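You operate a simulated robot arm through the tools that you are given. There is no shell and no other tool.

The job below is to be done with a simulated two-armed robot. You get a single attempt, and the scene is never put back.

JOB
Zero the cable tester on the yellow cable, rack that cable, then test the purple cable.
Fine: the yellow cable goes back in its own slot; leave the tester on, showing the loss.

It is judged by the outcome, as a careful person would: the job done as asked, and still so three seconds after it is handed in. It fails if anything else is knocked over, pushed out of place, dropped, spilled or broken.

ROBOT AND FRAMES
Two 7-joint arms with two-finger parallel grippers on one trunk, on a base that drives. Base frame: it is fixed to the floor where the robot stands at the start and does not move with it; the origin is under the middle of the robot, x ahead of it, y to its left, z up; the surface under the hand at the start is at about z = 760. Units: mm, rad, N and s.
The left shoulder is at the start at [50, 165, 1080], the right one opposite. With the tool pointing down near the work surface each hand reaches from about 220 to 700 mm from the robot's upright axis, wherever it stands, measured 20 degrees to its own side. Places, roughly: cable tester rocker [700, -100, 800]; cable tester test key [700, -100, 800]; cable tester zero key [700, 0, 800]; near slot of the cable rack [600, -200, 800]; sockets of the cable tester [700, 0, 800]. Payload 3.91 kg a hand.
The TCP of each hand is the grasp point between the finger pads, 30 mm short of the fingertips. In the tool frame z runs along the fingers and y along their closing line. Largest opening 110 mm; finger width 20, thickness 10; the body of the gripper, 48 by 112 mm, starts 55 mm behind the TCP.
Orientation is that of the tool frame in the base frame, as a unit quaternion [x, y, z, w]. With the fingers straight down and closing along the base's y, the tool's x points along the base's -x, its y along +y and its z along -z.

CONTROLS
- The arms move only by the tool nudge_tool. It takes "left_moves", "right_moves" or both (then of equal length, played together; a hand with none holds still); each is a list of rows, each a list of 3 entries, a list of its own where there are three numbers: the shift along the tool's x, y, z in mm, then the turn, a rotation vector about the tool's x, y, z in rad, then the gripper command, from -1 (shut) to 1 (fully open), values between in proportion. In form: [[[tx, ty, tz], [rx, ry, rz], grip], ...]. A call has 1 to 20 rows; each row shifts and turns the commanded pose from where the row before left it, along the tool's axes as they then stand. Rows are played at 5 a second. More than 50 mm and 0.15 rad between two rows, or a gripper value outside its range, and nothing of the call is played. Where a pose cannot be reached the arm comes as near as it can. A force on the tool above 40 N (or 10 N above the force at the start of the call, whichever is more), or a blocked arm, ends the call early, and 0.2 s more pass. Each finger travels about 45 mm/s and halts on what it meets, pressing with about 21 N; the grip force reading is that of the motor and also rises with nothing between the fingers. The clock runs only during rows and for 0.2 s after the last one: add rows that do not move to give the fingers time. It gives the time, the measured TCP pose, the force on the tool (base axes), the opening and the grip force at its end, in the units of the frame above (readings bear some noise), with the torque about the TCP (base axes, N m) and any sound that the robot's microphone picked up.
- Cameras (640 x 400 px; columns grow to the right, rows downward): "scene" is now at [121.4, -17.6, 1280.4]; the picture's right is [-0.21, -0.98, 0.00], its down [-0.28, 0.06, -0.96] and it looks along [0.94, -0.20, -0.29] (base axes); focal length 266 px, centre (320, 200). "left" rides on the left gripper at [73, -17, -103] in its tool frame; the picture's right is [0.23, 0.97, 0.00], its down [-0.76, 0.18, -0.62] and it looks along [-0.61, 0.14, 0.78] (tool axes); focal length 222 px, centre (320, 200). "right" rides on the right gripper at [72, 17, -103] in its tool frame; the picture's right is [-0.23, 0.97, 0.00], its down [-0.76, -0.18, -0.62] and it looks along [-0.61, -0.14, 0.78] (tool axes); focal length 222 px, centre (320, 200). There is no depth. A picture from a camera that has moved, and an enlarged one, comes with that camera's place and axes in the base frame and with its lens.
- grab_frame(camera): a new picture of that camera. It takes no simulated time.
- move_column(by): slides the trunk up (or, below 0, down) by that many mm; the arms and the scene camera ride with it, the base frame stays. It gives what a move gives, with no picture.
- base_move(legs): drives the robot by 1 to 6 legs, each [ahead, left, turn to the left] in mm, mm and rad, along the robot's own axes; the way and the turn of a leg run together, so that a leg with both is an arc; at most 1500 mm and 3.142 rad a leg. The arms and the cameras ride along, it lands a little off, and it stops where it bumps. It gives what a move gives.
- pan_tilt(pan, tilt): turns the head with the scene camera to pan (to the left, within 1.396 rad either way) and tilt (down, from -0.506 to 1.204), counted from straight ahead of the robot. It gives what a move gives.
- inspect(camera, box): a new picture of the part [left, top, right, bottom] of that camera's present view, enlarged. It takes no simulated time.
- job_done(): hands the job in; it is judged then, once.

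Nothing tells you exact positions but the pictures and the camera data. Unless the task says otherwise, let go and move clear before handing in.

The tools are called after "Emit:" as name(argument=value, ...) on one line, values as JSON. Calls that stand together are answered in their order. nudge_tool: Moves the arms, as the interface text tells. Its arguments: {"type":"object","properties":{"left_moves":{"type":"array","items":{"type":"array"}},"right_moves":{"type":"array","items":{"type":"array"}}},"required":[]} The other tools are called the same way: move_column (by) slides the trunk up or down; base_move (legs) drives the base; pan_tilt (pan, tilt) turns the head that bears the scene camera; grab_frame (camera) takes a picture; inspect (camera, box) takes an enlarged picture of a part of a camera's view; job_done () hands the job in.

At the start:

```text
time: 0.0
left_position: [455.3, 114.7, 1181.4]
left_tcp_rot: [0.0, 1.0, 0.0, 0.0]
left_wrist_force: [-0.4, -0.2, -0.5]
left_ft_torque: [0.0, -0.01, 0.0]
left_gripper_width: 110.0
left_finger_force: 0.1
right_position: [394.9, -210.6, 1102.6]
right_tcp_rot: [0.0, 1.0, 0.0, 0.0]
right_wrist_force: [-0.3, 0.6, 0.7]
right_ft_torque: [0.02, -0.02, -0.04]
right_gripper_width: 110.1
right_finger_force: 0.0
trunk travel left (down, up): [-300.0, 203.0]
robot x, y, heading: [-0.7, -2.6, 0.002]
head pan, tilt: [-0.215, 0.29]
```

scene: 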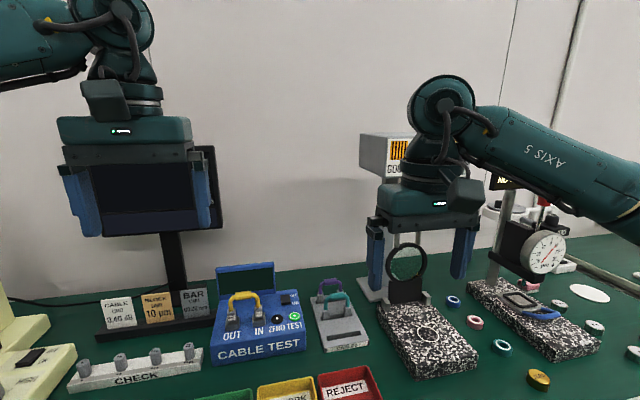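
right: 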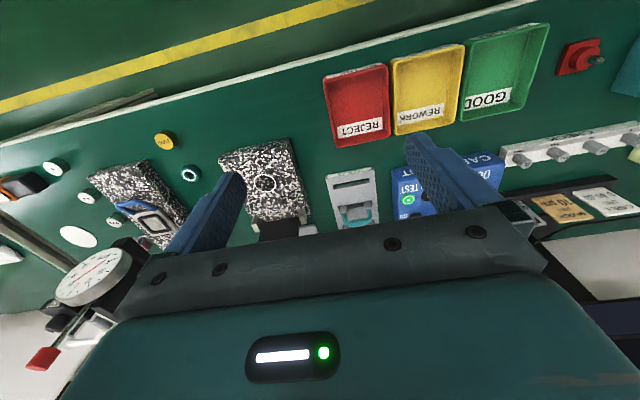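
left: 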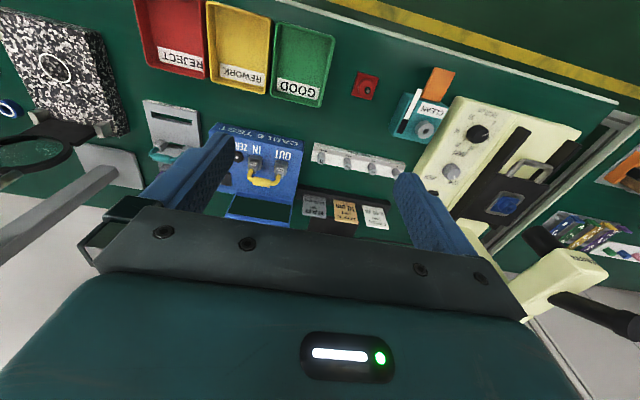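

The cable tester (blue) sits ahead with a yellow cable plugged into OUT and IN, and a grey rack to its right holds the purple and teal cables. I'll look closer before moving.

Emit:
inspect(camera="scene", box=[190, 240, 390, 380])

Emit:
inspect(camera="left", box=[130, 80, 330, 240])

Emit:
inspect(camera="right", box=[310, 130, 520, 250])

Emit:
inspect(camera="scene", box=[80, 270, 240, 350])

```text
2.86 times, centred on (290, 310) of scene
camera zoom: at [121.4, -17.6, 1280.4], right [-0.21, -0.98, 0.0], down [-0.28, 0.06, -0.96], along [0.94, -0.2, -0.29], focal length 760 px, centre (406, -114)
```

zoom: 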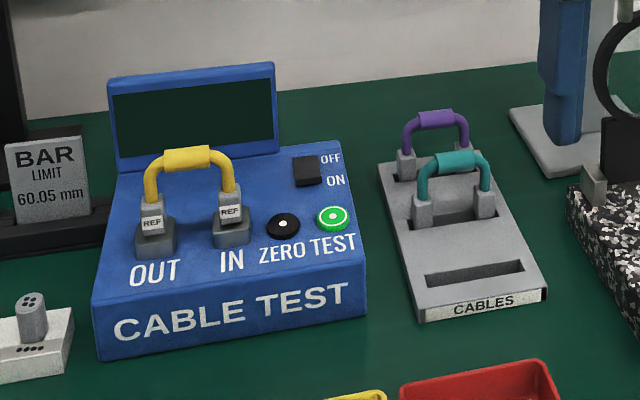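

```text
2.50 times, centred on (230, 160) of left
camera zoom: at [380.9, 97.9, 1284.3], right [-0.23, 0.97, 0.0], down [0.76, 0.18, 0.62], along [0.61, 0.14, -0.78], focal length 555 px, centre (545, 300)
```

zoom: 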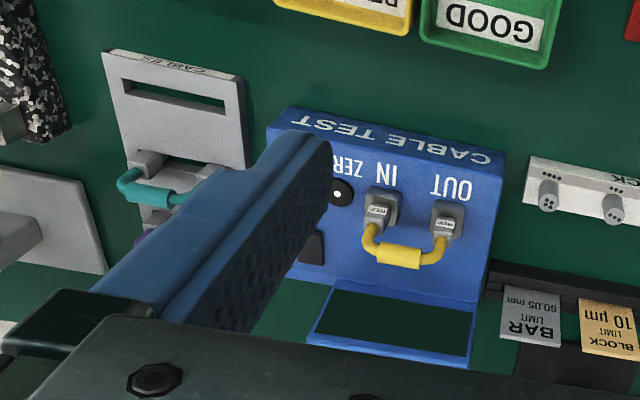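

```text
3.05 times, centred on (415, 190) of right
camera zoom: at [322.5, -194.2, 1205.1], right [0.23, 0.97, 0.0], down [0.76, -0.18, 0.62], along [0.61, -0.14, -0.78], focal length 677 px, centre (30, 230)
```

zoom: 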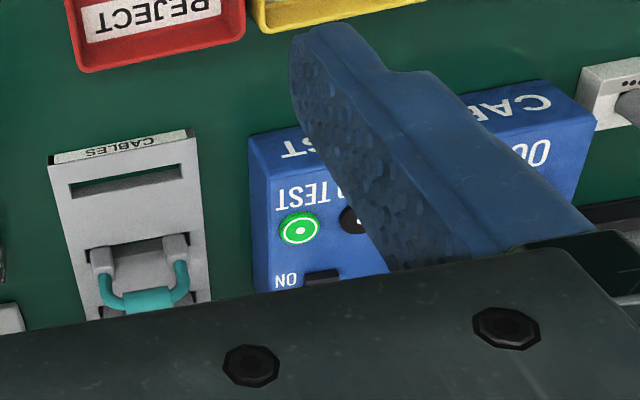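

```text
4.00 times, centred on (160, 310) of scene
camera zoom: at [121.4, -17.6, 1280.4], right [-0.21, -0.98, 0.0], down [-0.28, 0.06, -0.96], along [0.94, -0.2, -0.29], focal length 1065 px, centre (960, -240)
```

zoom: 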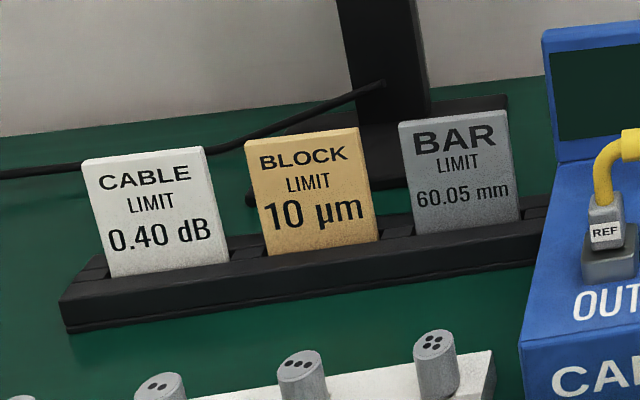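

The tester is off (screen dark), the yellow REF cable is plugged in, and the rack's near slot is empty. I'll tilt the head for a steeper view of the work area and table edge.

Emit:
pan_tilt(pan=-0.1, tilt=0.75)

Emit:
grab_frame(camera="scene")

```text
time: 0.9
left_position: [454.6, 114.2, 1180.7]
left_tcp_rot: [-0.001, 1.0, 0.0, -0.001]
left_wrist_force: [-0.2, -0.1, 0.0]
left_ft_torque: [-0.02, -0.01, 0.01]
left_gripper_width: 110.3
left_finger_force: 0.1
right_position: [394.0, -211.6, 1101.8]
right_tcp_rot: [0.0, 1.0, 0.0, 0.0]
right_wrist_force: [-0.3, -0.3, -0.6]
right_ft_torque: [0.01, -0.01, -0.01]
right_gripper_width: 110.0
right_finger_force: 0.0
trunk travel left (down, up): [-300.0, 203.0]
robot x, y, heading: [0.9, -3.2, -0.002]
head pan, tilt: [-0.099, 0.75]
```

```text
taken
camera scene: at [112.7, -6.0, 1239.2], right [-0.1, -0.99, 0.0], down [-0.68, 0.07, -0.73], along [0.73, -0.07, -0.68], focal length 266 px, centre (320, 200)
```

scene: 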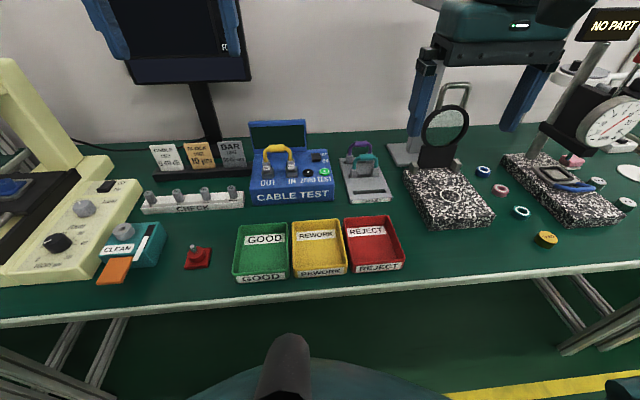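

Emit:
inspect(camera="scene", box=[235, 110, 405, 216])

Emit:
inspect(camera="scene", box=[160, 250, 480, 400])

```text
3.76 times, centred on (320, 163) of scene
camera zoom: at [112.7, -6.0, 1239.2], right [-0.1, -0.99, 0.0], down [-0.68, 0.07, -0.73], along [0.73, -0.07, -0.68], focal length 1002 px, centre (320, 339)
```

zoom: 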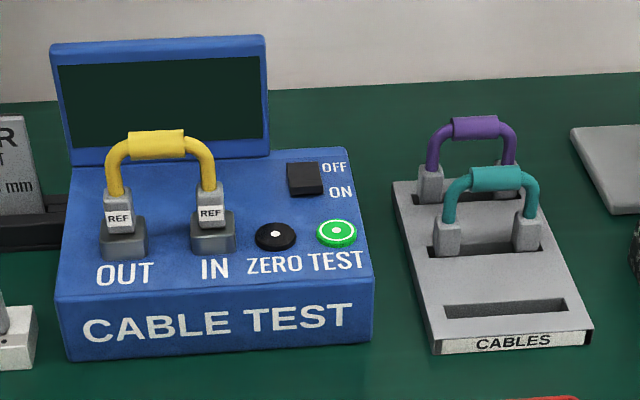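

```text
2.00 times, centred on (320, 325) of scene
camera zoom: at [112.7, -6.0, 1239.2], right [-0.1, -0.99, 0.0], down [-0.68, 0.07, -0.73], along [0.73, -0.07, -0.68], focal length 532 px, centre (320, -50)
```

zoom: 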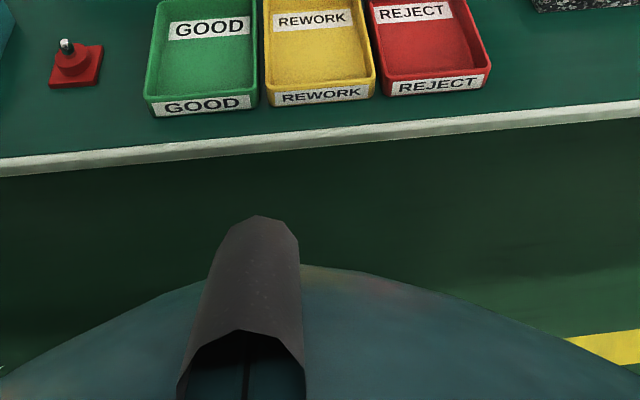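

The table top edge is near x≈340 and the space under it is open; the tester is at x≈620–790, y≈-94..114. I'll drive 120 mm ahead so that both the tester and the rack lie within comfortable reach.

Emit:
base_move(legs=[[120, 0, 0]])

Emit:
grab_frame(camera="scene")

Emit:
grab_frame(camera="right")

Emit:
grab_frame(camera="left")

```text
time: 2.1
left_position: [572.7, 116.9, 1181.0]
left_tcp_rot: [-0.002, 1.0, 0.0, 0.0]
left_wrist_force: [0.1, -0.6, -0.5]
left_ft_torque: [0.03, -0.01, -0.01]
left_gripper_width: 109.8
left_finger_force: 0.0
right_position: [512.5, -208.9, 1102.9]
right_tcp_rot: [-0.001, 1.0, 0.001, -0.001]
right_wrist_force: [0.6, 0.4, -1.1]
right_ft_torque: [0.01, 0.05, -0.03]
right_gripper_width: 110.0
right_finger_force: 0.0
trunk travel left (down, up): [-300.0, 203.0]
robot x, y, heading: [114.6, 1.8, 0.004]
head pan, tilt: [-0.099, 0.75]
```

```text
taken
camera scene: at [230.4, -5.2, 1239.0], right [-0.1, -1.0, 0.0], down [-0.68, 0.06, -0.73], along [0.73, -0.07, -0.68], focal length 266 px, centre (320, 200)
```

scene: 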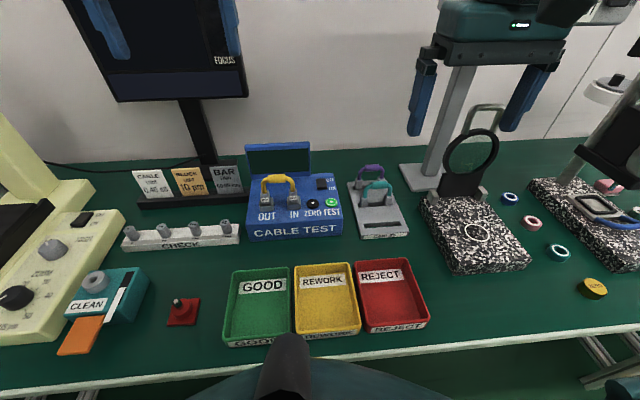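

```text
taken
camera right: at [441.0, -192.6, 1204.8], right [0.22, 0.97, 0.0], down [0.76, -0.17, 0.62], along [0.61, -0.14, -0.78], focal length 222 px, centre (320, 200)
```

right: 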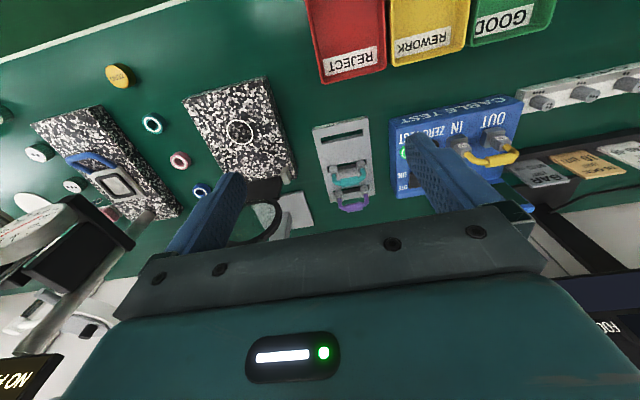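

```text
taken
camera left: at [498.2, 99.8, 1284.0], right [-0.23, 0.97, 0.0], down [0.76, 0.18, 0.62], along [0.61, 0.14, -0.78], focal length 222 px, centre (320, 200)
```

left: 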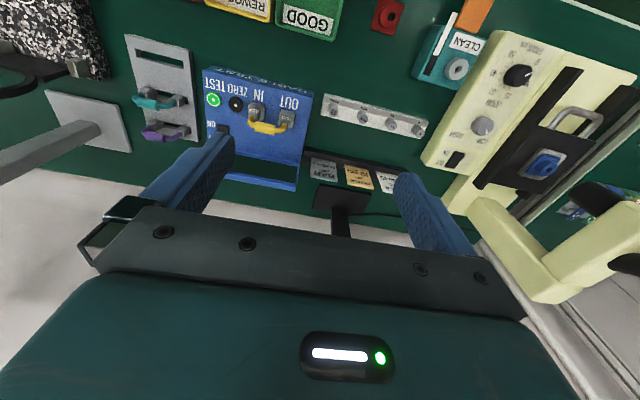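

Emit:
inspect(camera="left", box=[110, 30, 330, 167])

Emit:
inspect(camera="scene", box=[230, 130, 420, 250])

Emit:
inspect(camera="right", box=[300, 80, 540, 230])

```text
2.91 times, centred on (220, 98) of left
camera zoom: at [498.2, 99.8, 1284.0], right [-0.23, 0.97, 0.0], down [0.76, 0.18, 0.62], along [0.61, 0.14, -0.78], focal length 646 px, centre (611, 495)
```

zoom: 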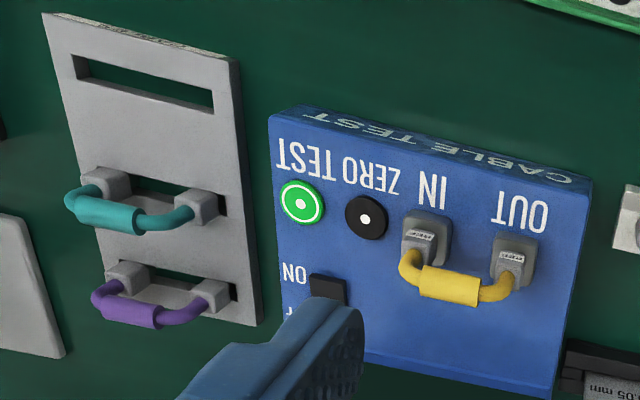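

```text
3.33 times, centred on (325, 190) of scene
camera zoom: at [230.4, -5.2, 1239.0], right [-0.1, -1.0, 0.0], down [-0.68, 0.06, -0.73], along [0.73, -0.07, -0.68], focal length 887 px, centre (303, 233)
```

zoom: 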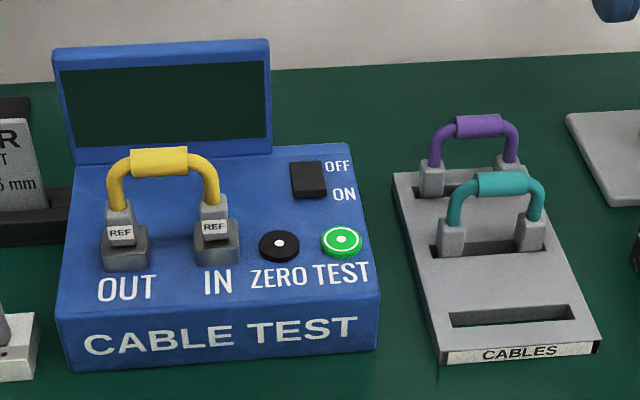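

```text
2.67 times, centred on (420, 155) of right
camera zoom: at [441.0, -192.6, 1204.8], right [0.22, 0.97, 0.0], down [0.76, -0.17, 0.62], along [0.61, -0.14, -0.78], focal length 592 px, centre (53, 320)
```

zoom: 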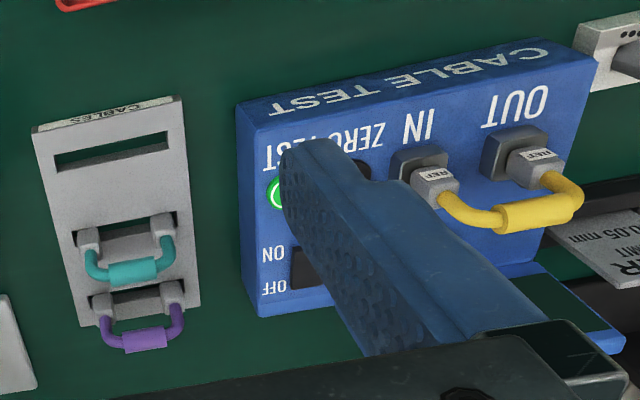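

The tester rocker is about (722,-57), ZERO about (664,-32), TEST about (664,-75), the yellow handle about (668,40,896), and the rack handles at x≈693 (teal) and x≈762 (purple) with the near slot at x≈624, y≈-188. I'll park the left hand back out of the way and bring the closed right hand over the keys for a closer look.

Emit:
nudge_tool(left_moves=[[[20, 22, 0], [0, 0, 0], 1], [[20, 22, 0], [0, 0, 0], 1], [[20, 22, 0], [0, 0, 0], 1], [[20, 22, 0], [0, 0, 0], 1], [[20, 22, 0], [0, 0, 0], 1], [[20, 22, 0], [0, 0, 0], 1]], right_moves=[[[-23, 25.3, 17], [0, 0, 0], -1], [[-23, 25.3, 17], [0, 0, 0], -1], [[-23, 25.3, 17], [0, 0, 0], -1], [[-23, 25.3, 17], [0, 0, 0], -1], [[-23, 25.3, 17], [0, 0, 0], -1], [[-23, 25.3, 17], [0, 0, 0], -1]])

Emit:
grab_frame(camera="right")

Emit:
grab_frame(camera="scene")

```text
time: 3.5
left_position: [450.4, 250.8, 1182.0]
left_tcp_rot: [-0.002, 1.0, 0.0, 0.0]
left_wrist_force: [0.2, 0.1, 0.4]
left_ft_torque: [-0.03, -0.01, 0.0]
left_gripper_width: 109.9
left_finger_force: 0.1
right_position: [650.3, -56.1, 999.9]
right_tcp_rot: [-0.001, 1.0, 0.001, 0.001]
right_wrist_force: [-0.4, -0.6, -1.0]
right_ft_torque: [-0.01, 0.01, -0.03]
right_gripper_width: 0.1
right_finger_force: 14.4
trunk travel left (down, up): [-300.0, 203.0]
robot x, y, heading: [118.0, 3.1, 0.001]
head pan, tilt: [-0.099, 0.75]
```

```text
taken
camera right: at [578.1, -39.0, 1102.9], right [0.22, 0.97, 0.0], down [0.76, -0.17, 0.62], along [0.61, -0.14, -0.78], focal length 222 px, centre (320, 200)
```

right: 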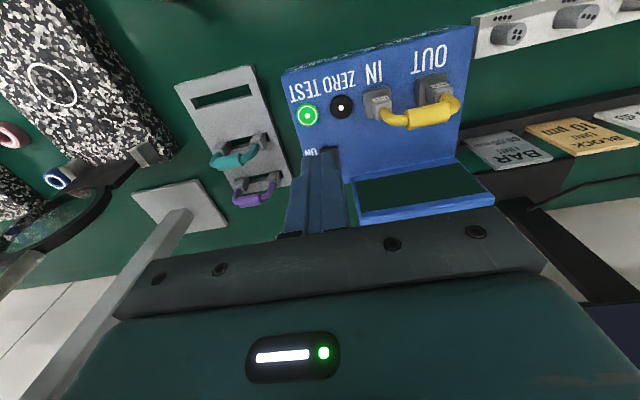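

```text
taken
camera scene: at [229.5, -4.4, 1239.1], right [-0.1, -1.0, 0.0], down [-0.68, 0.06, -0.73], along [0.73, -0.07, -0.68], focal length 266 px, centre (320, 200)
```

scene: 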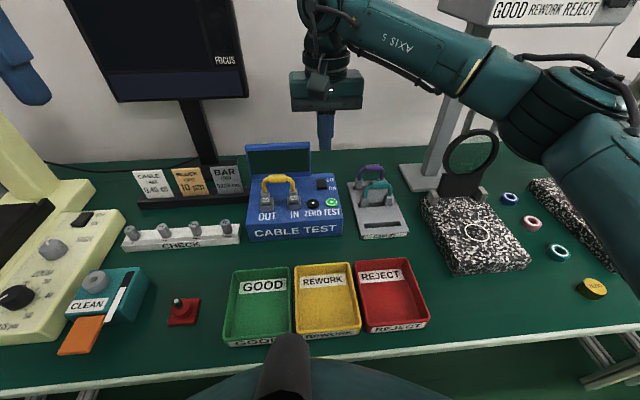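

Emit:
inspect(camera="right", box=[170, 20, 490, 220])

Emit:
inspect(camera="scene", box=[230, 130, 420, 250])

```text
2.00 times, centred on (330, 120) of right
camera zoom: at [578.1, -39.0, 1102.9], right [0.22, 0.97, 0.0], down [0.76, -0.17, 0.62], along [0.61, -0.14, -0.78], focal length 444 px, centre (300, 360)
```

zoom: 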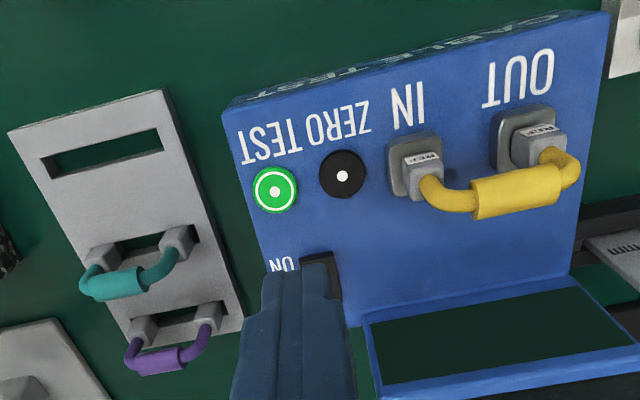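

```text
3.33 times, centred on (325, 190) of scene
camera zoom: at [229.5, -4.4, 1239.1], right [-0.1, -1.0, 0.0], down [-0.68, 0.06, -0.73], along [0.73, -0.07, -0.68], focal length 887 px, centre (303, 233)
```

zoom: 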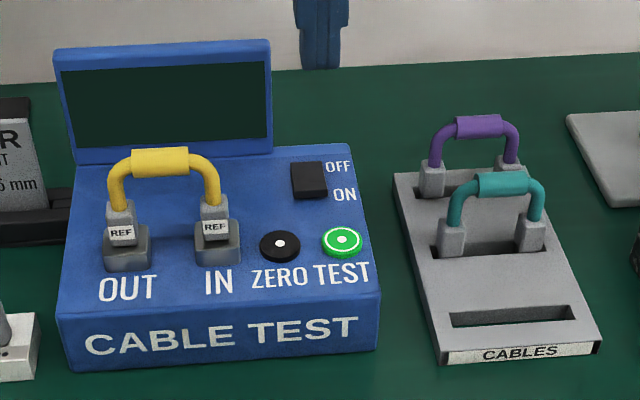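

The keys measure consistently: TEST (663,-75), ZERO (664,-32), rocker from x≈709 to 745 at y≈-57. I'll go over the rocker's ON (near) half and descend to just above it.

Emit:
nudge_tool(right_moves=[[[-22, -0.3, 0], [0, 0, 0], -1], [[-22, -0.3, 0], [0, 0, 0], -1], [[-21, -0.3, 0], [0, 0, 0], -1], [[0, 0, 38], [0, 0, 0], -1], [[0, 0, 38], [0, 0, 0], -1], [[0, 0, 38], [0, 0, 0], -1], [[0, 0, 0], [0, 0, 0], -1]])

Emit:
inspect(camera="right", box=[200, 60, 440, 210])

Emit:
inspect(camera="scene", box=[230, 130, 420, 250])

```text
time: 5.1
left_position: [450.1, 249.2, 1183.1]
left_tcp_rot: [-0.003, 1.0, 0.0, 0.001]
left_wrist_force: [-0.1, -0.3, 1.8]
left_ft_torque: [0.0, -0.03, 0.0]
left_gripper_width: 109.9
left_finger_force: 0.0
right_position: [712.2, -59.9, 884.3]
right_tcp_rot: [-0.001, 1.0, 0.001, 0.0]
right_wrist_force: [0.1, 0.8, -0.5]
right_ft_torque: [0.01, -0.01, 0.03]
right_gripper_width: 0.0
right_finger_force: 21.5
trunk travel left (down, up): [-300.0, 203.0]
robot x, y, heading: [120.1, -2.6, 0.002]
head pan, tilt: [-0.099, 0.75]
```

```text
2.67 times, centred on (320, 135) of right
camera zoom: at [642.1, -42.6, 987.6], right [0.22, 0.97, 0.0], down [0.76, -0.18, 0.62], along [0.61, -0.14, -0.78], focal length 592 px, centre (320, 373)
```

zoom: 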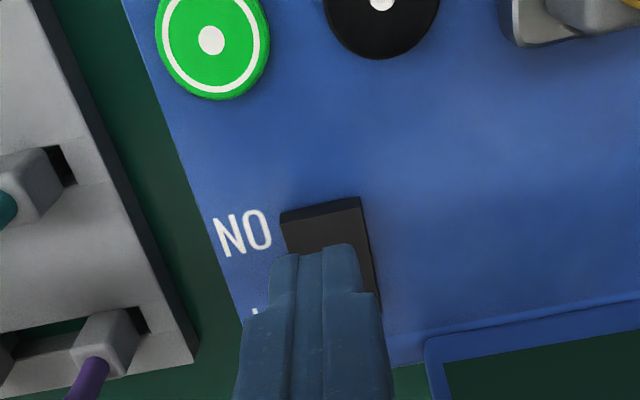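

```text
3.33 times, centred on (325, 190) of scene
camera zoom: at [229.6, -5.2, 1239.1], right [-0.1, -1.0, 0.0], down [-0.68, 0.06, -0.73], along [0.73, -0.07, -0.68], focal length 887 px, centre (303, 233)
```

zoom: 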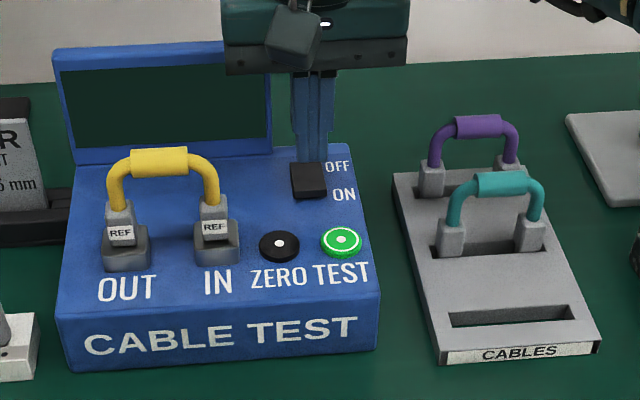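

The fingertips are about 20 mm above the rocker's ON half, well centred in y. I'll step down gently until it clicks.

Emit:
nudge_tool(right_moves=[[[0, 0, 4], [0, 0, 0], -1], [[0, 0, 4], [0, 0, 0], -1], [[0, 0, 4], [0, 0, 0], -1], [[0, 0, 3], [0, 0, 0], -1], [[0, 0, 3], [0, 0, 0], -1], [[0, 0, 3], [0, 0, 0], -1], [[0, 0, 2], [0, 0, 0], -1], [[0, 0, 0], [0, 0, 0], -1]])

Emit:
inspect(camera="right", box=[200, 60, 440, 210])

Emit:
inspect(camera="scene", box=[230, 130, 420, 250])

```text
time: 6.9
left_position: [450.9, 250.9, 1182.0]
left_tcp_rot: [-0.003, 1.0, 0.0, 0.001]
left_wrist_force: [0.6, -1.4, -0.1]
left_ft_torque: [0.02, 0.03, 0.03]
left_gripper_width: 110.0
left_finger_force: 0.0
right_position: [714.7, -56.9, 862.3]
right_tcp_rot: [-0.002, 1.0, 0.001, 0.0]
right_wrist_force: [0.4, -0.5, 0.1]
right_ft_torque: [0.0, 0.01, -0.01]
right_gripper_width: 0.0
right_finger_force: 21.1
trunk travel left (down, up): [-300.0, 203.0]
robot x, y, heading: [117.0, -1.2, 0.002]
head pan, tilt: [-0.099, 0.75]
```

```text
2.67 times, centred on (320, 135) of right
camera zoom: at [642.7, -40.7, 965.7], right [0.22, 0.97, 0.0], down [0.76, -0.17, 0.62], along [0.61, -0.14, -0.78], focal length 592 px, centre (320, 373)
```

zoom: 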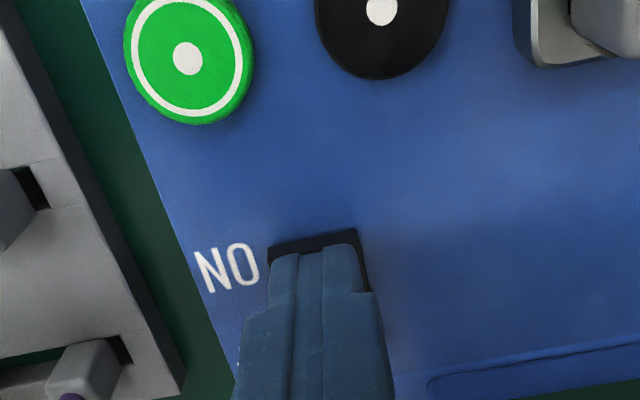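

```text
3.33 times, centred on (325, 190) of scene
camera zoom: at [229.6, -5.2, 1239.1], right [-0.1, -1.0, 0.0], down [-0.68, 0.06, -0.73], along [0.73, -0.07, -0.68], focal length 887 px, centre (303, 233)
```

zoom: 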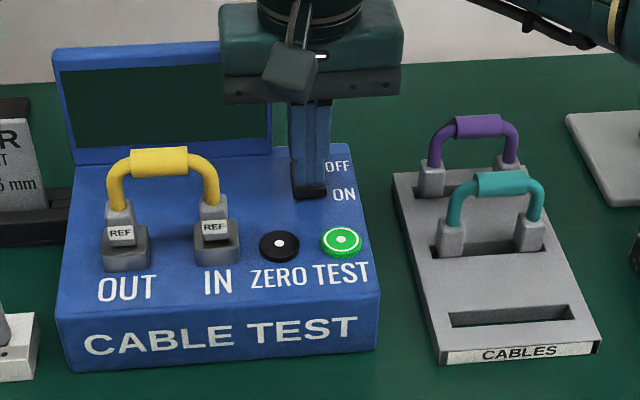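

No contact yet (tip near z=832). Continuing down in 2 mm steps.

Emit:
nudge_tool(right_moves=[[[0, 0, 2], [0, 0, 0], -1], [[0, 0, 2], [0, 0, 0], -1], [[0, 0, 2], [0, 0, 0], -1], [[0, 0, 2], [0, 0, 0], -1], [[0, 0, 0], [0, 0, 0], -1]])

Emit:
inspect(camera="scene", box=[230, 130, 420, 250])

```text
time: 8.1
left_position: [450.8, 249.7, 1182.0]
left_tcp_rot: [-0.003, 1.0, 0.001, 0.0]
left_wrist_force: [0.2, -0.6, -0.1]
left_ft_torque: [0.02, -0.01, -0.01]
left_gripper_width: 109.7
left_finger_force: 0.0
right_position: [714.8, -57.8, 856.6]
right_tcp_rot: [-0.002, 1.0, 0.001, 0.002]
right_wrist_force: [-0.5, -1.2, 10.7]
right_ft_torque: [-0.07, -0.12, 0.09]
right_gripper_width: 0.0
right_finger_force: 21.1
trunk travel left (down, up): [-300.0, 203.0]
robot x, y, heading: [117.5, 0.5, 0.001]
head pan, tilt: [-0.099, 0.75]
```

```text
3.33 times, centred on (325, 190) of scene
camera zoom: at [228.6, -5.2, 1239.4], right [-0.1, -1.0, 0.0], down [-0.68, 0.06, -0.73], along [0.73, -0.07, -0.68], focal length 887 px, centre (303, 233)
```

zoom: 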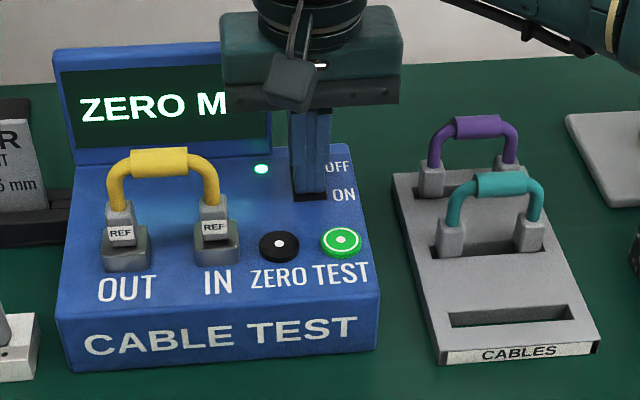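

The tester is on and shows "ZERO M…". Because the gripper body would come close to the yellow arch at the ZERO key, I'll lift and turn the hand 90° (needed for grasping the handles too).

Emit:
nudge_tool(right_moves=[[[0, 0, -30], [0, 0, 0], -1], [[0, 0, -40], [0, 0, 0], -1], [[0, 0, -40], [0, 0, 0], -1], [[0, 0, 0], [0, 0, -0.1428], -1], [[0, 0, 0], [0, 0, -0.1428], -1], [[0, 0, 0], [0, 0, -0.1428], -1], [[0, 0, 0], [0, 0, -0.1428], -1], [[0, 0, 0], [0, 0, -0.1428], -1], [[0, 0, 0], [0, 0, -0.1428], -1], [[0, 0, 0], [0, 0, -0.1428], -1], [[0, 0, 0], [0, 0, -0.1428], -1], [[0, 0, 0], [0, 0, -0.1428], -1], [[0, 0, 0], [0, 0, -0.1428], -1], [[0, 0, 0], [0, 0, -0.1428], -1], [[0, 0, 0], [0, 0, 0], -1]])

Emit:
grab_frame(camera="right")

Emit:
grab_frame(camera="scene")

```text
time: 11.3
left_position: [450.7, 249.1, 1183.0]
left_tcp_rot: [-0.002, 1.0, 0.0, 0.002]
left_wrist_force: [0.6, 0.1, -0.1]
left_ft_torque: [-0.01, 0.02, -0.02]
left_gripper_width: 110.0
left_finger_force: 0.1
right_position: [714.0, -58.0, 965.6]
right_tcp_rot: [-0.283, 0.959, -0.001, 0.0]
right_wrist_force: [0.5, 0.5, -0.3]
right_ft_torque: [-0.02, -0.01, 0.02]
right_gripper_width: 0.0
right_finger_force: 21.1
right hand out of reach, approached as far as the arm can: row 8, 9, 10, 11, 12, 13, 14
trunk travel left (down, up): [-300.0, 203.0]
robot x, y, heading: [117.8, 1.7, 0.006]
head pan, tilt: [-0.099, 0.75]
```

```text
taken
camera right: at [645.8, -82.9, 1068.9], right [-0.34, 0.94, 0.0], down [0.74, 0.26, 0.62], along [0.59, 0.21, -0.78], focal length 222 px, centre (320, 200)
```

right: 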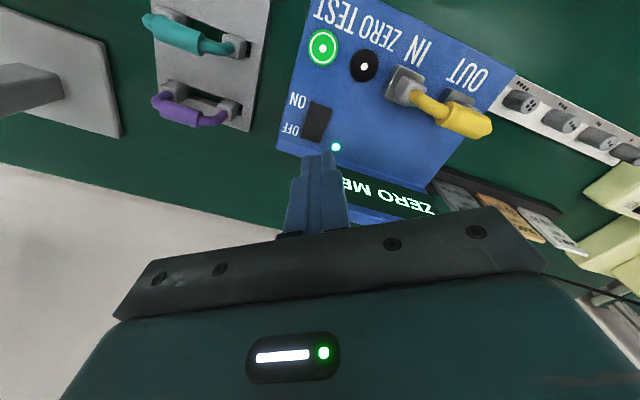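

```text
taken
camera scene: at [229.6, -5.2, 1239.1], right [-0.1, -1.0, 0.0], down [-0.68, 0.06, -0.73], along [0.73, -0.07, -0.68], focal length 266 px, centre (320, 200)
```

scene: 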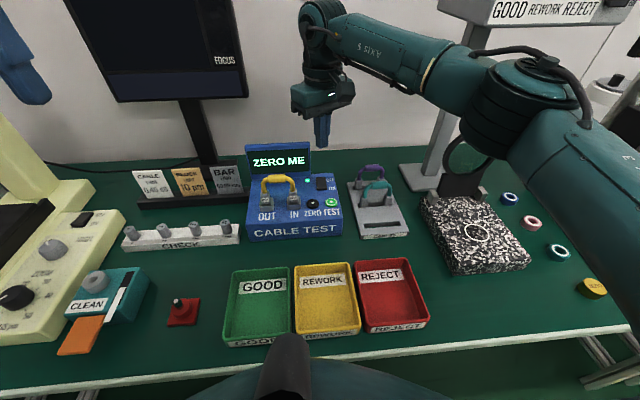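

The wrist limit stops the turn at about -0.57 rad in this direction, so I'll turn the other way and check how the commanded pose behaves.

Emit:
nudge_tool(right_moves=[[[0, 0, 0], [0, 0, 0.1428], -1], [[0, 0, 0], [0, 0, 0.1428], -1], [[0, 0, 0], [0, 0, 0.1428], -1], [[0, 0, 0], [0, 0, 0.1428], -1], [[0, 0, 0], [0, 0, 0], -1]])

```text
time: 12.5
left_position: [450.4, 250.2, 1181.8]
left_tcp_rot: [-0.002, 1.0, 0.0, 0.001]
left_wrist_force: [-0.7, -0.2, 0.0]
left_ft_torque: [0.0, -0.01, 0.02]
left_gripper_width: 109.9
left_finger_force: 0.1
right_position: [713.4, -58.2, 965.3]
right_tcp_rot: [-0.001, 1.0, 0.0, 0.0]
right_wrist_force: [0.1, -0.1, -0.4]
right_ft_torque: [0.01, 0.04, 0.0]
right_gripper_width: 0.1
right_finger_force: 21.2
trunk travel left (down, up): [-300.0, 203.0]
robot x, y, heading: [118.7, 1.2, 0.002]
head pan, tilt: [-0.099, 0.75]
```

Emit:
nudge_tool(right_moves=[[[0, 0, 0], [0, 0, 0.1428], -1], [[0, 0, 0], [0, 0, 0.1428], -1], [[0, 0, 0], [0, 0, 0.1428], -1], [[0, 0, 0], [0, 0, 0.1428], -1], [[0, 0, 0], [0, 0, 0.1428], -1], [[0, 0, 0], [0, 0, 0.1428], -1], [[0, 0, 0], [0, 0, 0.1428], -1], [[0, 0, 0], [0, 0, 0.1428], -1], [[0, 0, 0], [0, 0, 0.1428], -1], [[0, 0, 0], [0, 0, 0.1428], -1], [[0, 0, 0], [0, 0, 0.1428], -1], [[0, 0, 0], [0, 0, 0], -1]])

Emit:
grab_frame(camera="right")

Emit:
grab_frame(camera="scene")

```text
time: 15.1
left_position: [451.5, 249.7, 1180.7]
left_tcp_rot: [-0.003, 1.0, 0.0, 0.001]
left_wrist_force: [-0.3, 0.1, -0.1]
left_ft_torque: [-0.01, 0.02, -0.02]
left_gripper_width: 110.0
left_finger_force: 0.1
right_position: [712.7, -56.9, 965.7]
right_tcp_rot: [0.707, 0.707, 0.0, 0.0]
right_wrist_force: [0.1, 0.7, 0.3]
right_ft_torque: [-0.01, -0.02, 0.03]
right_gripper_width: 0.1
right_finger_force: 20.9
trunk travel left (down, up): [-300.0, 203.0]
robot x, y, heading: [116.9, 1.0, 0.004]
head pan, tilt: [-0.099, 0.75]
```

```text
taken
camera right: at [731.5, 15.5, 1069.2], right [0.97, -0.22, 0.0], down [-0.18, -0.76, 0.62], along [-0.14, -0.61, -0.78], focal length 222 px, centre (320, 200)
```

right: 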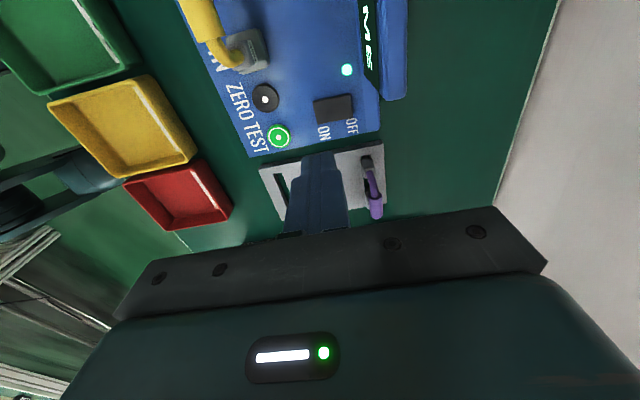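

```text
taken
camera scene: at [229.7, -5.2, 1239.1], right [-0.1, -1.0, 0.0], down [-0.68, 0.06, -0.73], along [0.73, -0.07, -0.68], focal length 266 px, centre (320, 200)
```

scene: 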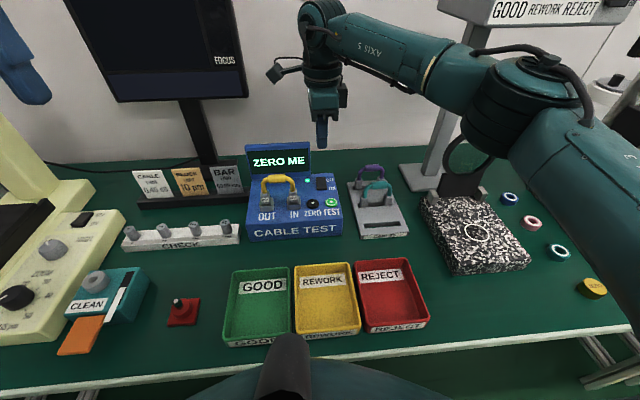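

The +90° turn works; the tool's x now points to base +y and its y to base +x. Next I'll move over the ZERO key (slightly to its right side for clearance to the cable) and descend to just above it.

Emit:
nudge_tool(right_moves=[[[10.5, -24, 0], [0, 0, 0], -1], [[10.5, -24.5, 0], [0, 0, 0], -1], [[0, 0, 35], [0, 0, 0], -1], [[0, 0, 35], [0, 0, 0], -1], [[0, 0, 25], [0, 0, 0], -1], [[0, 0, 0], [0, 0, 0], -1]])

Emit:
grab_frame(camera="right")

Emit:
inspect(camera="scene", box=[230, 130, 420, 250])

```text
time: 16.5
left_position: [451.5, 251.4, 1181.4]
left_tcp_rot: [-0.003, 1.0, 0.0, 0.001]
left_wrist_force: [-0.2, -0.2, -0.8]
left_ft_torque: [0.0, 0.01, -0.01]
left_gripper_width: 110.0
left_finger_force: 0.2
right_position: [666.0, -40.2, 867.8]
right_tcp_rot: [0.706, 0.708, 0.0, 0.001]
right_wrist_force: [0.0, 0.2, 0.5]
right_ft_torque: [0.02, -0.01, 0.04]
right_gripper_width: 0.0
right_finger_force: 21.0
trunk travel left (down, up): [-300.0, 203.0]
robot x, y, heading: [117.0, -2.7, 0.006]
head pan, tilt: [-0.099, 0.75]
```

```text
taken
camera right: at [682.5, 32.6, 970.4], right [0.97, -0.22, 0.0], down [-0.17, -0.76, 0.62], along [-0.14, -0.61, -0.78], focal length 222 px, centre (320, 200)
```

right: 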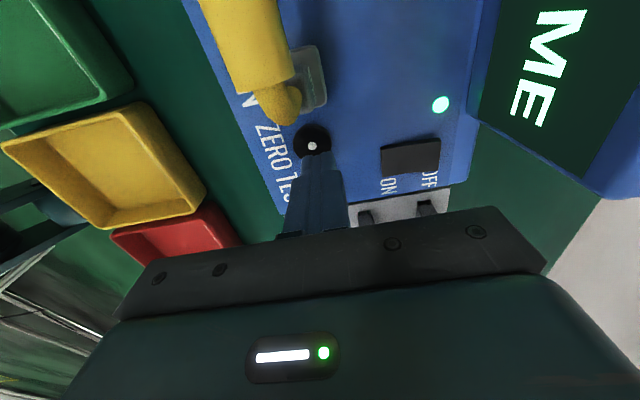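

```text
3.33 times, centred on (325, 190) of scene
camera zoom: at [229.6, -5.2, 1239.1], right [-0.1, -1.0, 0.0], down [-0.68, 0.06, -0.73], along [0.73, -0.07, -0.68], focal length 887 px, centre (303, 233)
```

zoom: 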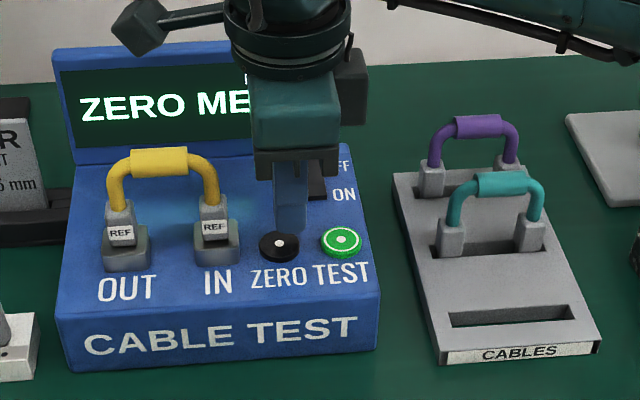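

The fingertips are about 15 mm above the ZERO key. Stepping down to press it.

Emit:
nudge_tool(right_moves=[[[2, -1, 4], [0, 0, 0], -1], [[0, 0, 4], [0, 0, 0], -1], [[0, 0, 3], [0, 0, 0], -1], [[0, 0, 2], [0, 0, 0], -1], [[0, 0, 2], [0, 0, 0], -1], [[0, 0, 0], [0, 0, 0], -1]])

Emit:
inspect(camera="scene", box=[230, 130, 420, 250])

```text
time: 17.9
left_position: [451.2, 249.6, 1182.0]
left_tcp_rot: [-0.002, 1.0, 0.0, 0.001]
left_wrist_force: [-0.6, 0.9, 0.9]
left_ft_torque: [-0.01, 0.0, 0.0]
left_gripper_width: 110.0
left_finger_force: 0.0
right_position: [665.5, -36.4, 854.2]
right_tcp_rot: [0.705, 0.709, 0.0, 0.0]
right_wrist_force: [-0.3, 0.7, 0.0]
right_ft_torque: [0.03, 0.04, 0.01]
right_gripper_width: 0.0
right_finger_force: 20.6
trunk travel left (down, up): [-300.0, 203.0]
robot x, y, heading: [118.3, -2.1, 0.001]
head pan, tilt: [-0.099, 0.75]
```

```text
3.33 times, centred on (325, 190) of scene
camera zoom: at [229.6, -5.2, 1239.1], right [-0.1, -1.0, 0.0], down [-0.68, 0.06, -0.73], along [0.73, -0.07, -0.68], focal length 887 px, centre (303, 233)
```

zoom: 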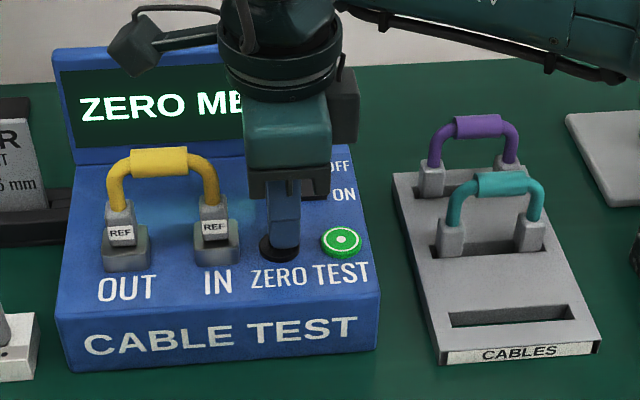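

Emit:
nudge_tool(right_moves=[[[0, 0, 2], [0, 0, 0], -1], [[0, 0, 2], [0, 0, 0], -1], [[0, 0, 1.5], [0, 0, 0], -1], [[0, 0, 0], [0, 0, 0], -1]])

Emit:
inspect(camera="scene", box=[230, 130, 420, 250])

```text
time: 18.9
left_position: [450.2, 249.2, 1183.4]
left_tcp_rot: [-0.002, 1.0, -0.001, 0.002]
left_wrist_force: [-0.2, -0.6, -0.2]
left_ft_torque: [0.0, 0.02, 0.0]
left_gripper_width: 109.9
left_finger_force: 0.1
right_position: [664.4, -34.7, 851.1]
right_tcp_rot: [0.706, 0.708, 0.002, 0.0]
right_wrist_force: [-1.3, -4.6, 10.3]
right_ft_torque: [-0.15, 0.02, -0.01]
right_gripper_width: 0.0
right_finger_force: 20.9
trunk travel left (down, up): [-300.0, 203.0]
robot x, y, heading: [117.1, 1.9, 0.006]
head pan, tilt: [-0.099, 0.75]
heard: click
```

```text
3.33 times, centred on (325, 190) of scene
camera zoom: at [228.6, -5.6, 1239.3], right [-0.1, -1.0, 0.0], down [-0.68, 0.07, -0.73], along [0.73, -0.07, -0.68], focal length 887 px, centre (303, 233)
```

zoom: 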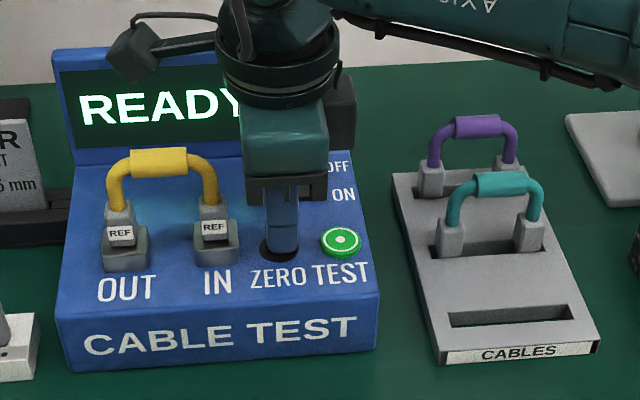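

A click and the display reads READY, so the zero is taken. Now I'll lift, open the fingers, and hover over the yellow cable's handle.

Emit:
nudge_tool(right_moves=[[[0, 0, -30], [0, 0, 0], -1], [[0, 0, -45], [0, 0, 0], -1], [[0, 0, -45], [0, 0, 0], -0.5], [[38, 1, 0], [0, 0, 0], 0], [[38, 2, 0], [0, 0, 0], 0.1], [[0, 0, 0], [0, 0, 0], 0.1], [[0, 0, 0], [0, 0, 0], 0.1]])

Emit:
grab_frame(camera="right")

Emit:
inspect(camera="scene", box=[230, 130, 420, 250])

```text
time: 20.5
left_position: [450.2, 249.9, 1182.4]
left_tcp_rot: [-0.002, 1.0, 0.0, 0.001]
left_wrist_force: [0.9, -0.3, 0.4]
left_ft_torque: [0.02, 0.01, -0.01]
left_gripper_width: 109.8
left_finger_force: 0.0
right_position: [666.6, 43.6, 970.4]
right_tcp_rot: [0.707, 0.708, 0.0, 0.001]
right_wrist_force: [0.0, 0.0, -0.6]
right_ft_torque: [0.0, -0.01, 0.0]
right_gripper_width: 60.6
right_finger_force: 0.2
trunk travel left (down, up): [-300.0, 203.0]
robot x, y, heading: [115.9, -3.3, -0.0]
head pan, tilt: [-0.099, 0.75]
```

```text
taken
camera right: at [685.0, 116.5, 1073.1], right [0.97, -0.22, 0.0], down [-0.17, -0.76, 0.62], along [-0.14, -0.61, -0.78], focal length 222 px, centre (320, 200)
```

right: 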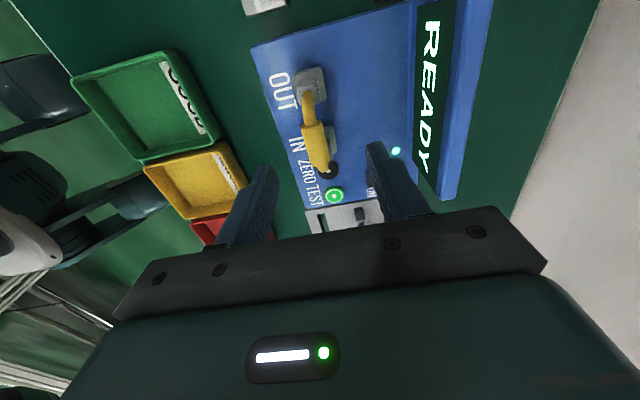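

```text
3.33 times, centred on (325, 190) of scene
camera zoom: at [229.6, -5.1, 1239.1], right [-0.1, -1.0, 0.0], down [-0.68, 0.06, -0.73], along [0.73, -0.07, -0.68], focal length 887 px, centre (303, 233)
```

zoom: 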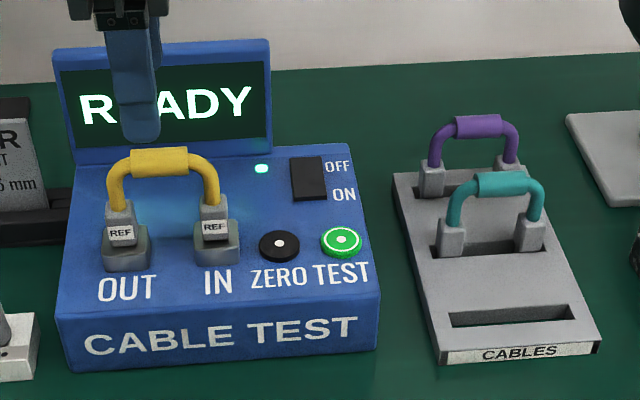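

Emit:
inspect(camera="right", box=[230, 40, 422, 220])

```text
2.22 times, centred on (326, 130) of right
camera zoom: at [685.0, 116.5, 1073.1], right [0.97, -0.22, 0.0], down [-0.17, -0.76, 0.62], along [-0.14, -0.61, -0.78], focal length 494 px, centre (307, 356)
```

zoom: 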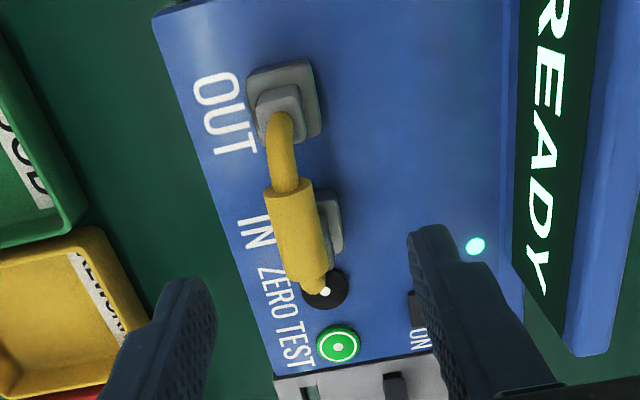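

The yellow sleeve is about 5 mm toward me and 7 mm right of the hand's axis, about 75 mm below. I'll correct that, go down most of the way, then check.

Emit:
nudge_tool(right_moves=[[[-7, -5, 0], [0, 0, 0], 0.1], [[0, 0, 20], [0, 0, 0], 0.1], [[0, 0, 15], [0, 0, 0], 0.1], [[0, 0, 10], [0, 0, 0], 0.1], [[0, 0, 0], [0, 0, 0], 0.1]])

Emit:
inspect(camera="right", box=[200, 60, 440, 220])

Emit:
inspect(camera="scene", box=[230, 130, 420, 250])

```text
time: 21.7
left_position: [451.3, 249.5, 1181.6]
left_tcp_rot: [-0.002, 1.0, 0.0, 0.001]
left_wrist_force: [-0.1, 1.0, 0.1]
left_ft_torque: [-0.02, 0.0, 0.0]
left_gripper_width: 109.9
left_finger_force: 0.0
right_position: [662.7, 33.7, 923.8]
right_tcp_rot: [0.705, 0.709, 0.0, 0.0]
right_wrist_force: [0.5, -0.6, 0.1]
right_ft_torque: [-0.01, 0.03, -0.02]
right_gripper_width: 60.4
right_finger_force: 0.0
trunk travel left (down, up): [-300.0, 203.0]
robot x, y, heading: [116.5, 0.4, 0.001]
head pan, tilt: [-0.099, 0.75]
```

```text
2.50 times, centred on (320, 140) of right
camera zoom: at [679.2, 107.1, 1027.0], right [0.97, -0.22, 0.0], down [-0.17, -0.76, 0.62], along [-0.14, -0.61, -0.78], focal length 555 px, centre (320, 350)
```

zoom: 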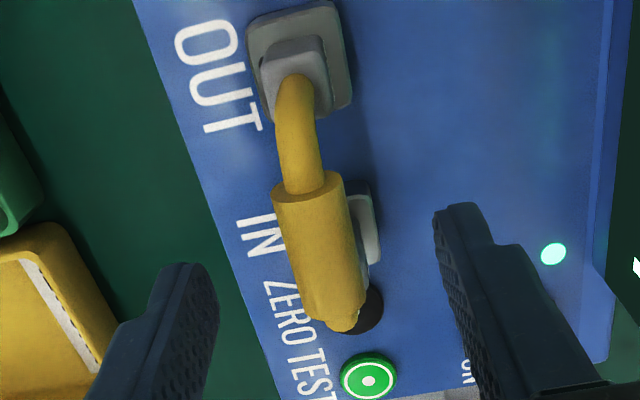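

```text
3.33 times, centred on (325, 190) of scene
camera zoom: at [229.6, -5.2, 1239.1], right [-0.1, -1.0, 0.0], down [-0.68, 0.06, -0.73], along [0.73, -0.07, -0.68], focal length 887 px, centre (303, 233)
```

zoom: 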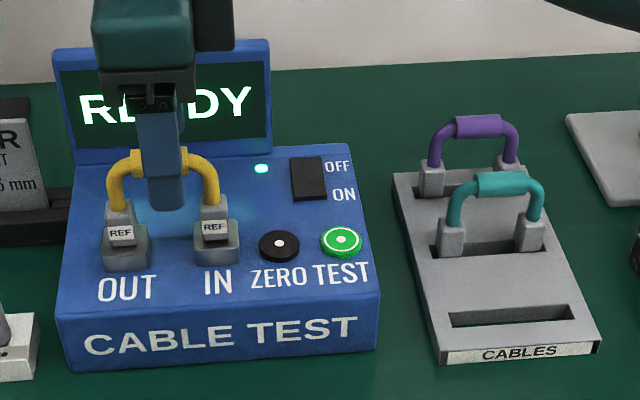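

Aligned; the sleeve is about 27 mm below the grasp point. Descending and closing on it.

Emit:
nudge_tool(right_moves=[[[4, 1, 10], [0, 0, 0], 0.1], [[0, 0, 10], [0, 0, 0], 0.1], [[0, 0, 7], [0, 0, 0], 0.1], [[0, 0, 0], [0, 0, 0], 0.1]])

Emit:
inspect(camera="right", box=[200, 60, 440, 220])

Emit:
inspect(camera="scene", box=[230, 130, 420, 250])

```text
time: 22.7
left_position: [451.2, 249.8, 1181.1]
left_tcp_rot: [-0.003, 1.0, 0.001, 0.0]
left_wrist_force: [0.5, -0.5, -0.3]
left_ft_torque: [0.03, 0.02, 0.02]
left_gripper_width: 110.1
left_finger_force: 0.0
right_position: [665.1, 37.1, 897.6]
right_tcp_rot: [0.706, 0.708, 0.0, 0.001]
right_wrist_force: [-1.0, 0.3, 0.0]
right_ft_torque: [-0.01, -0.01, 0.01]
right_gripper_width: 60.5
right_finger_force: 0.2
trunk travel left (down, up): [-300.0, 203.0]
robot x, y, heading: [119.6, -0.8, 0.007]
head pan, tilt: [-0.099, 0.75]
```

```text
2.50 times, centred on (320, 140) of right
camera zoom: at [681.6, 111.0, 1000.5], right [0.97, -0.22, 0.0], down [-0.17, -0.76, 0.62], along [-0.14, -0.61, -0.78], focal length 555 px, centre (320, 350)
```

zoom: 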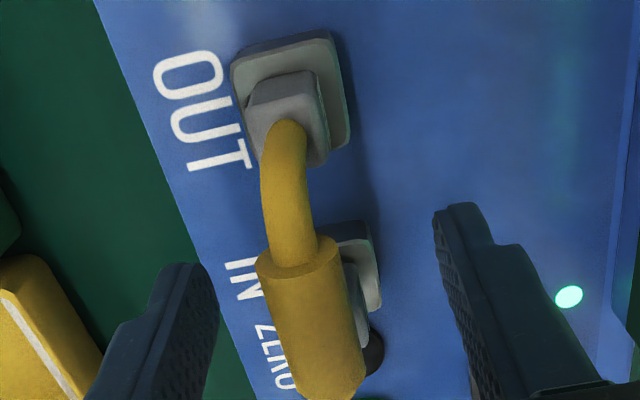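

```text
3.33 times, centred on (325, 190) of scene
camera zoom: at [229.6, -5.2, 1239.1], right [-0.1, -1.0, 0.0], down [-0.68, 0.06, -0.73], along [0.73, -0.07, -0.68], focal length 887 px, centre (303, 233)
```

zoom: 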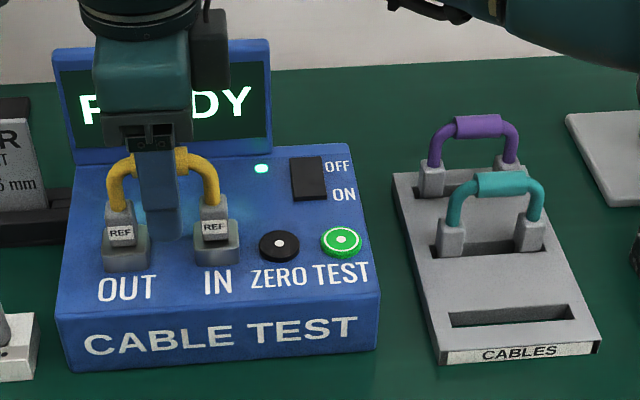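

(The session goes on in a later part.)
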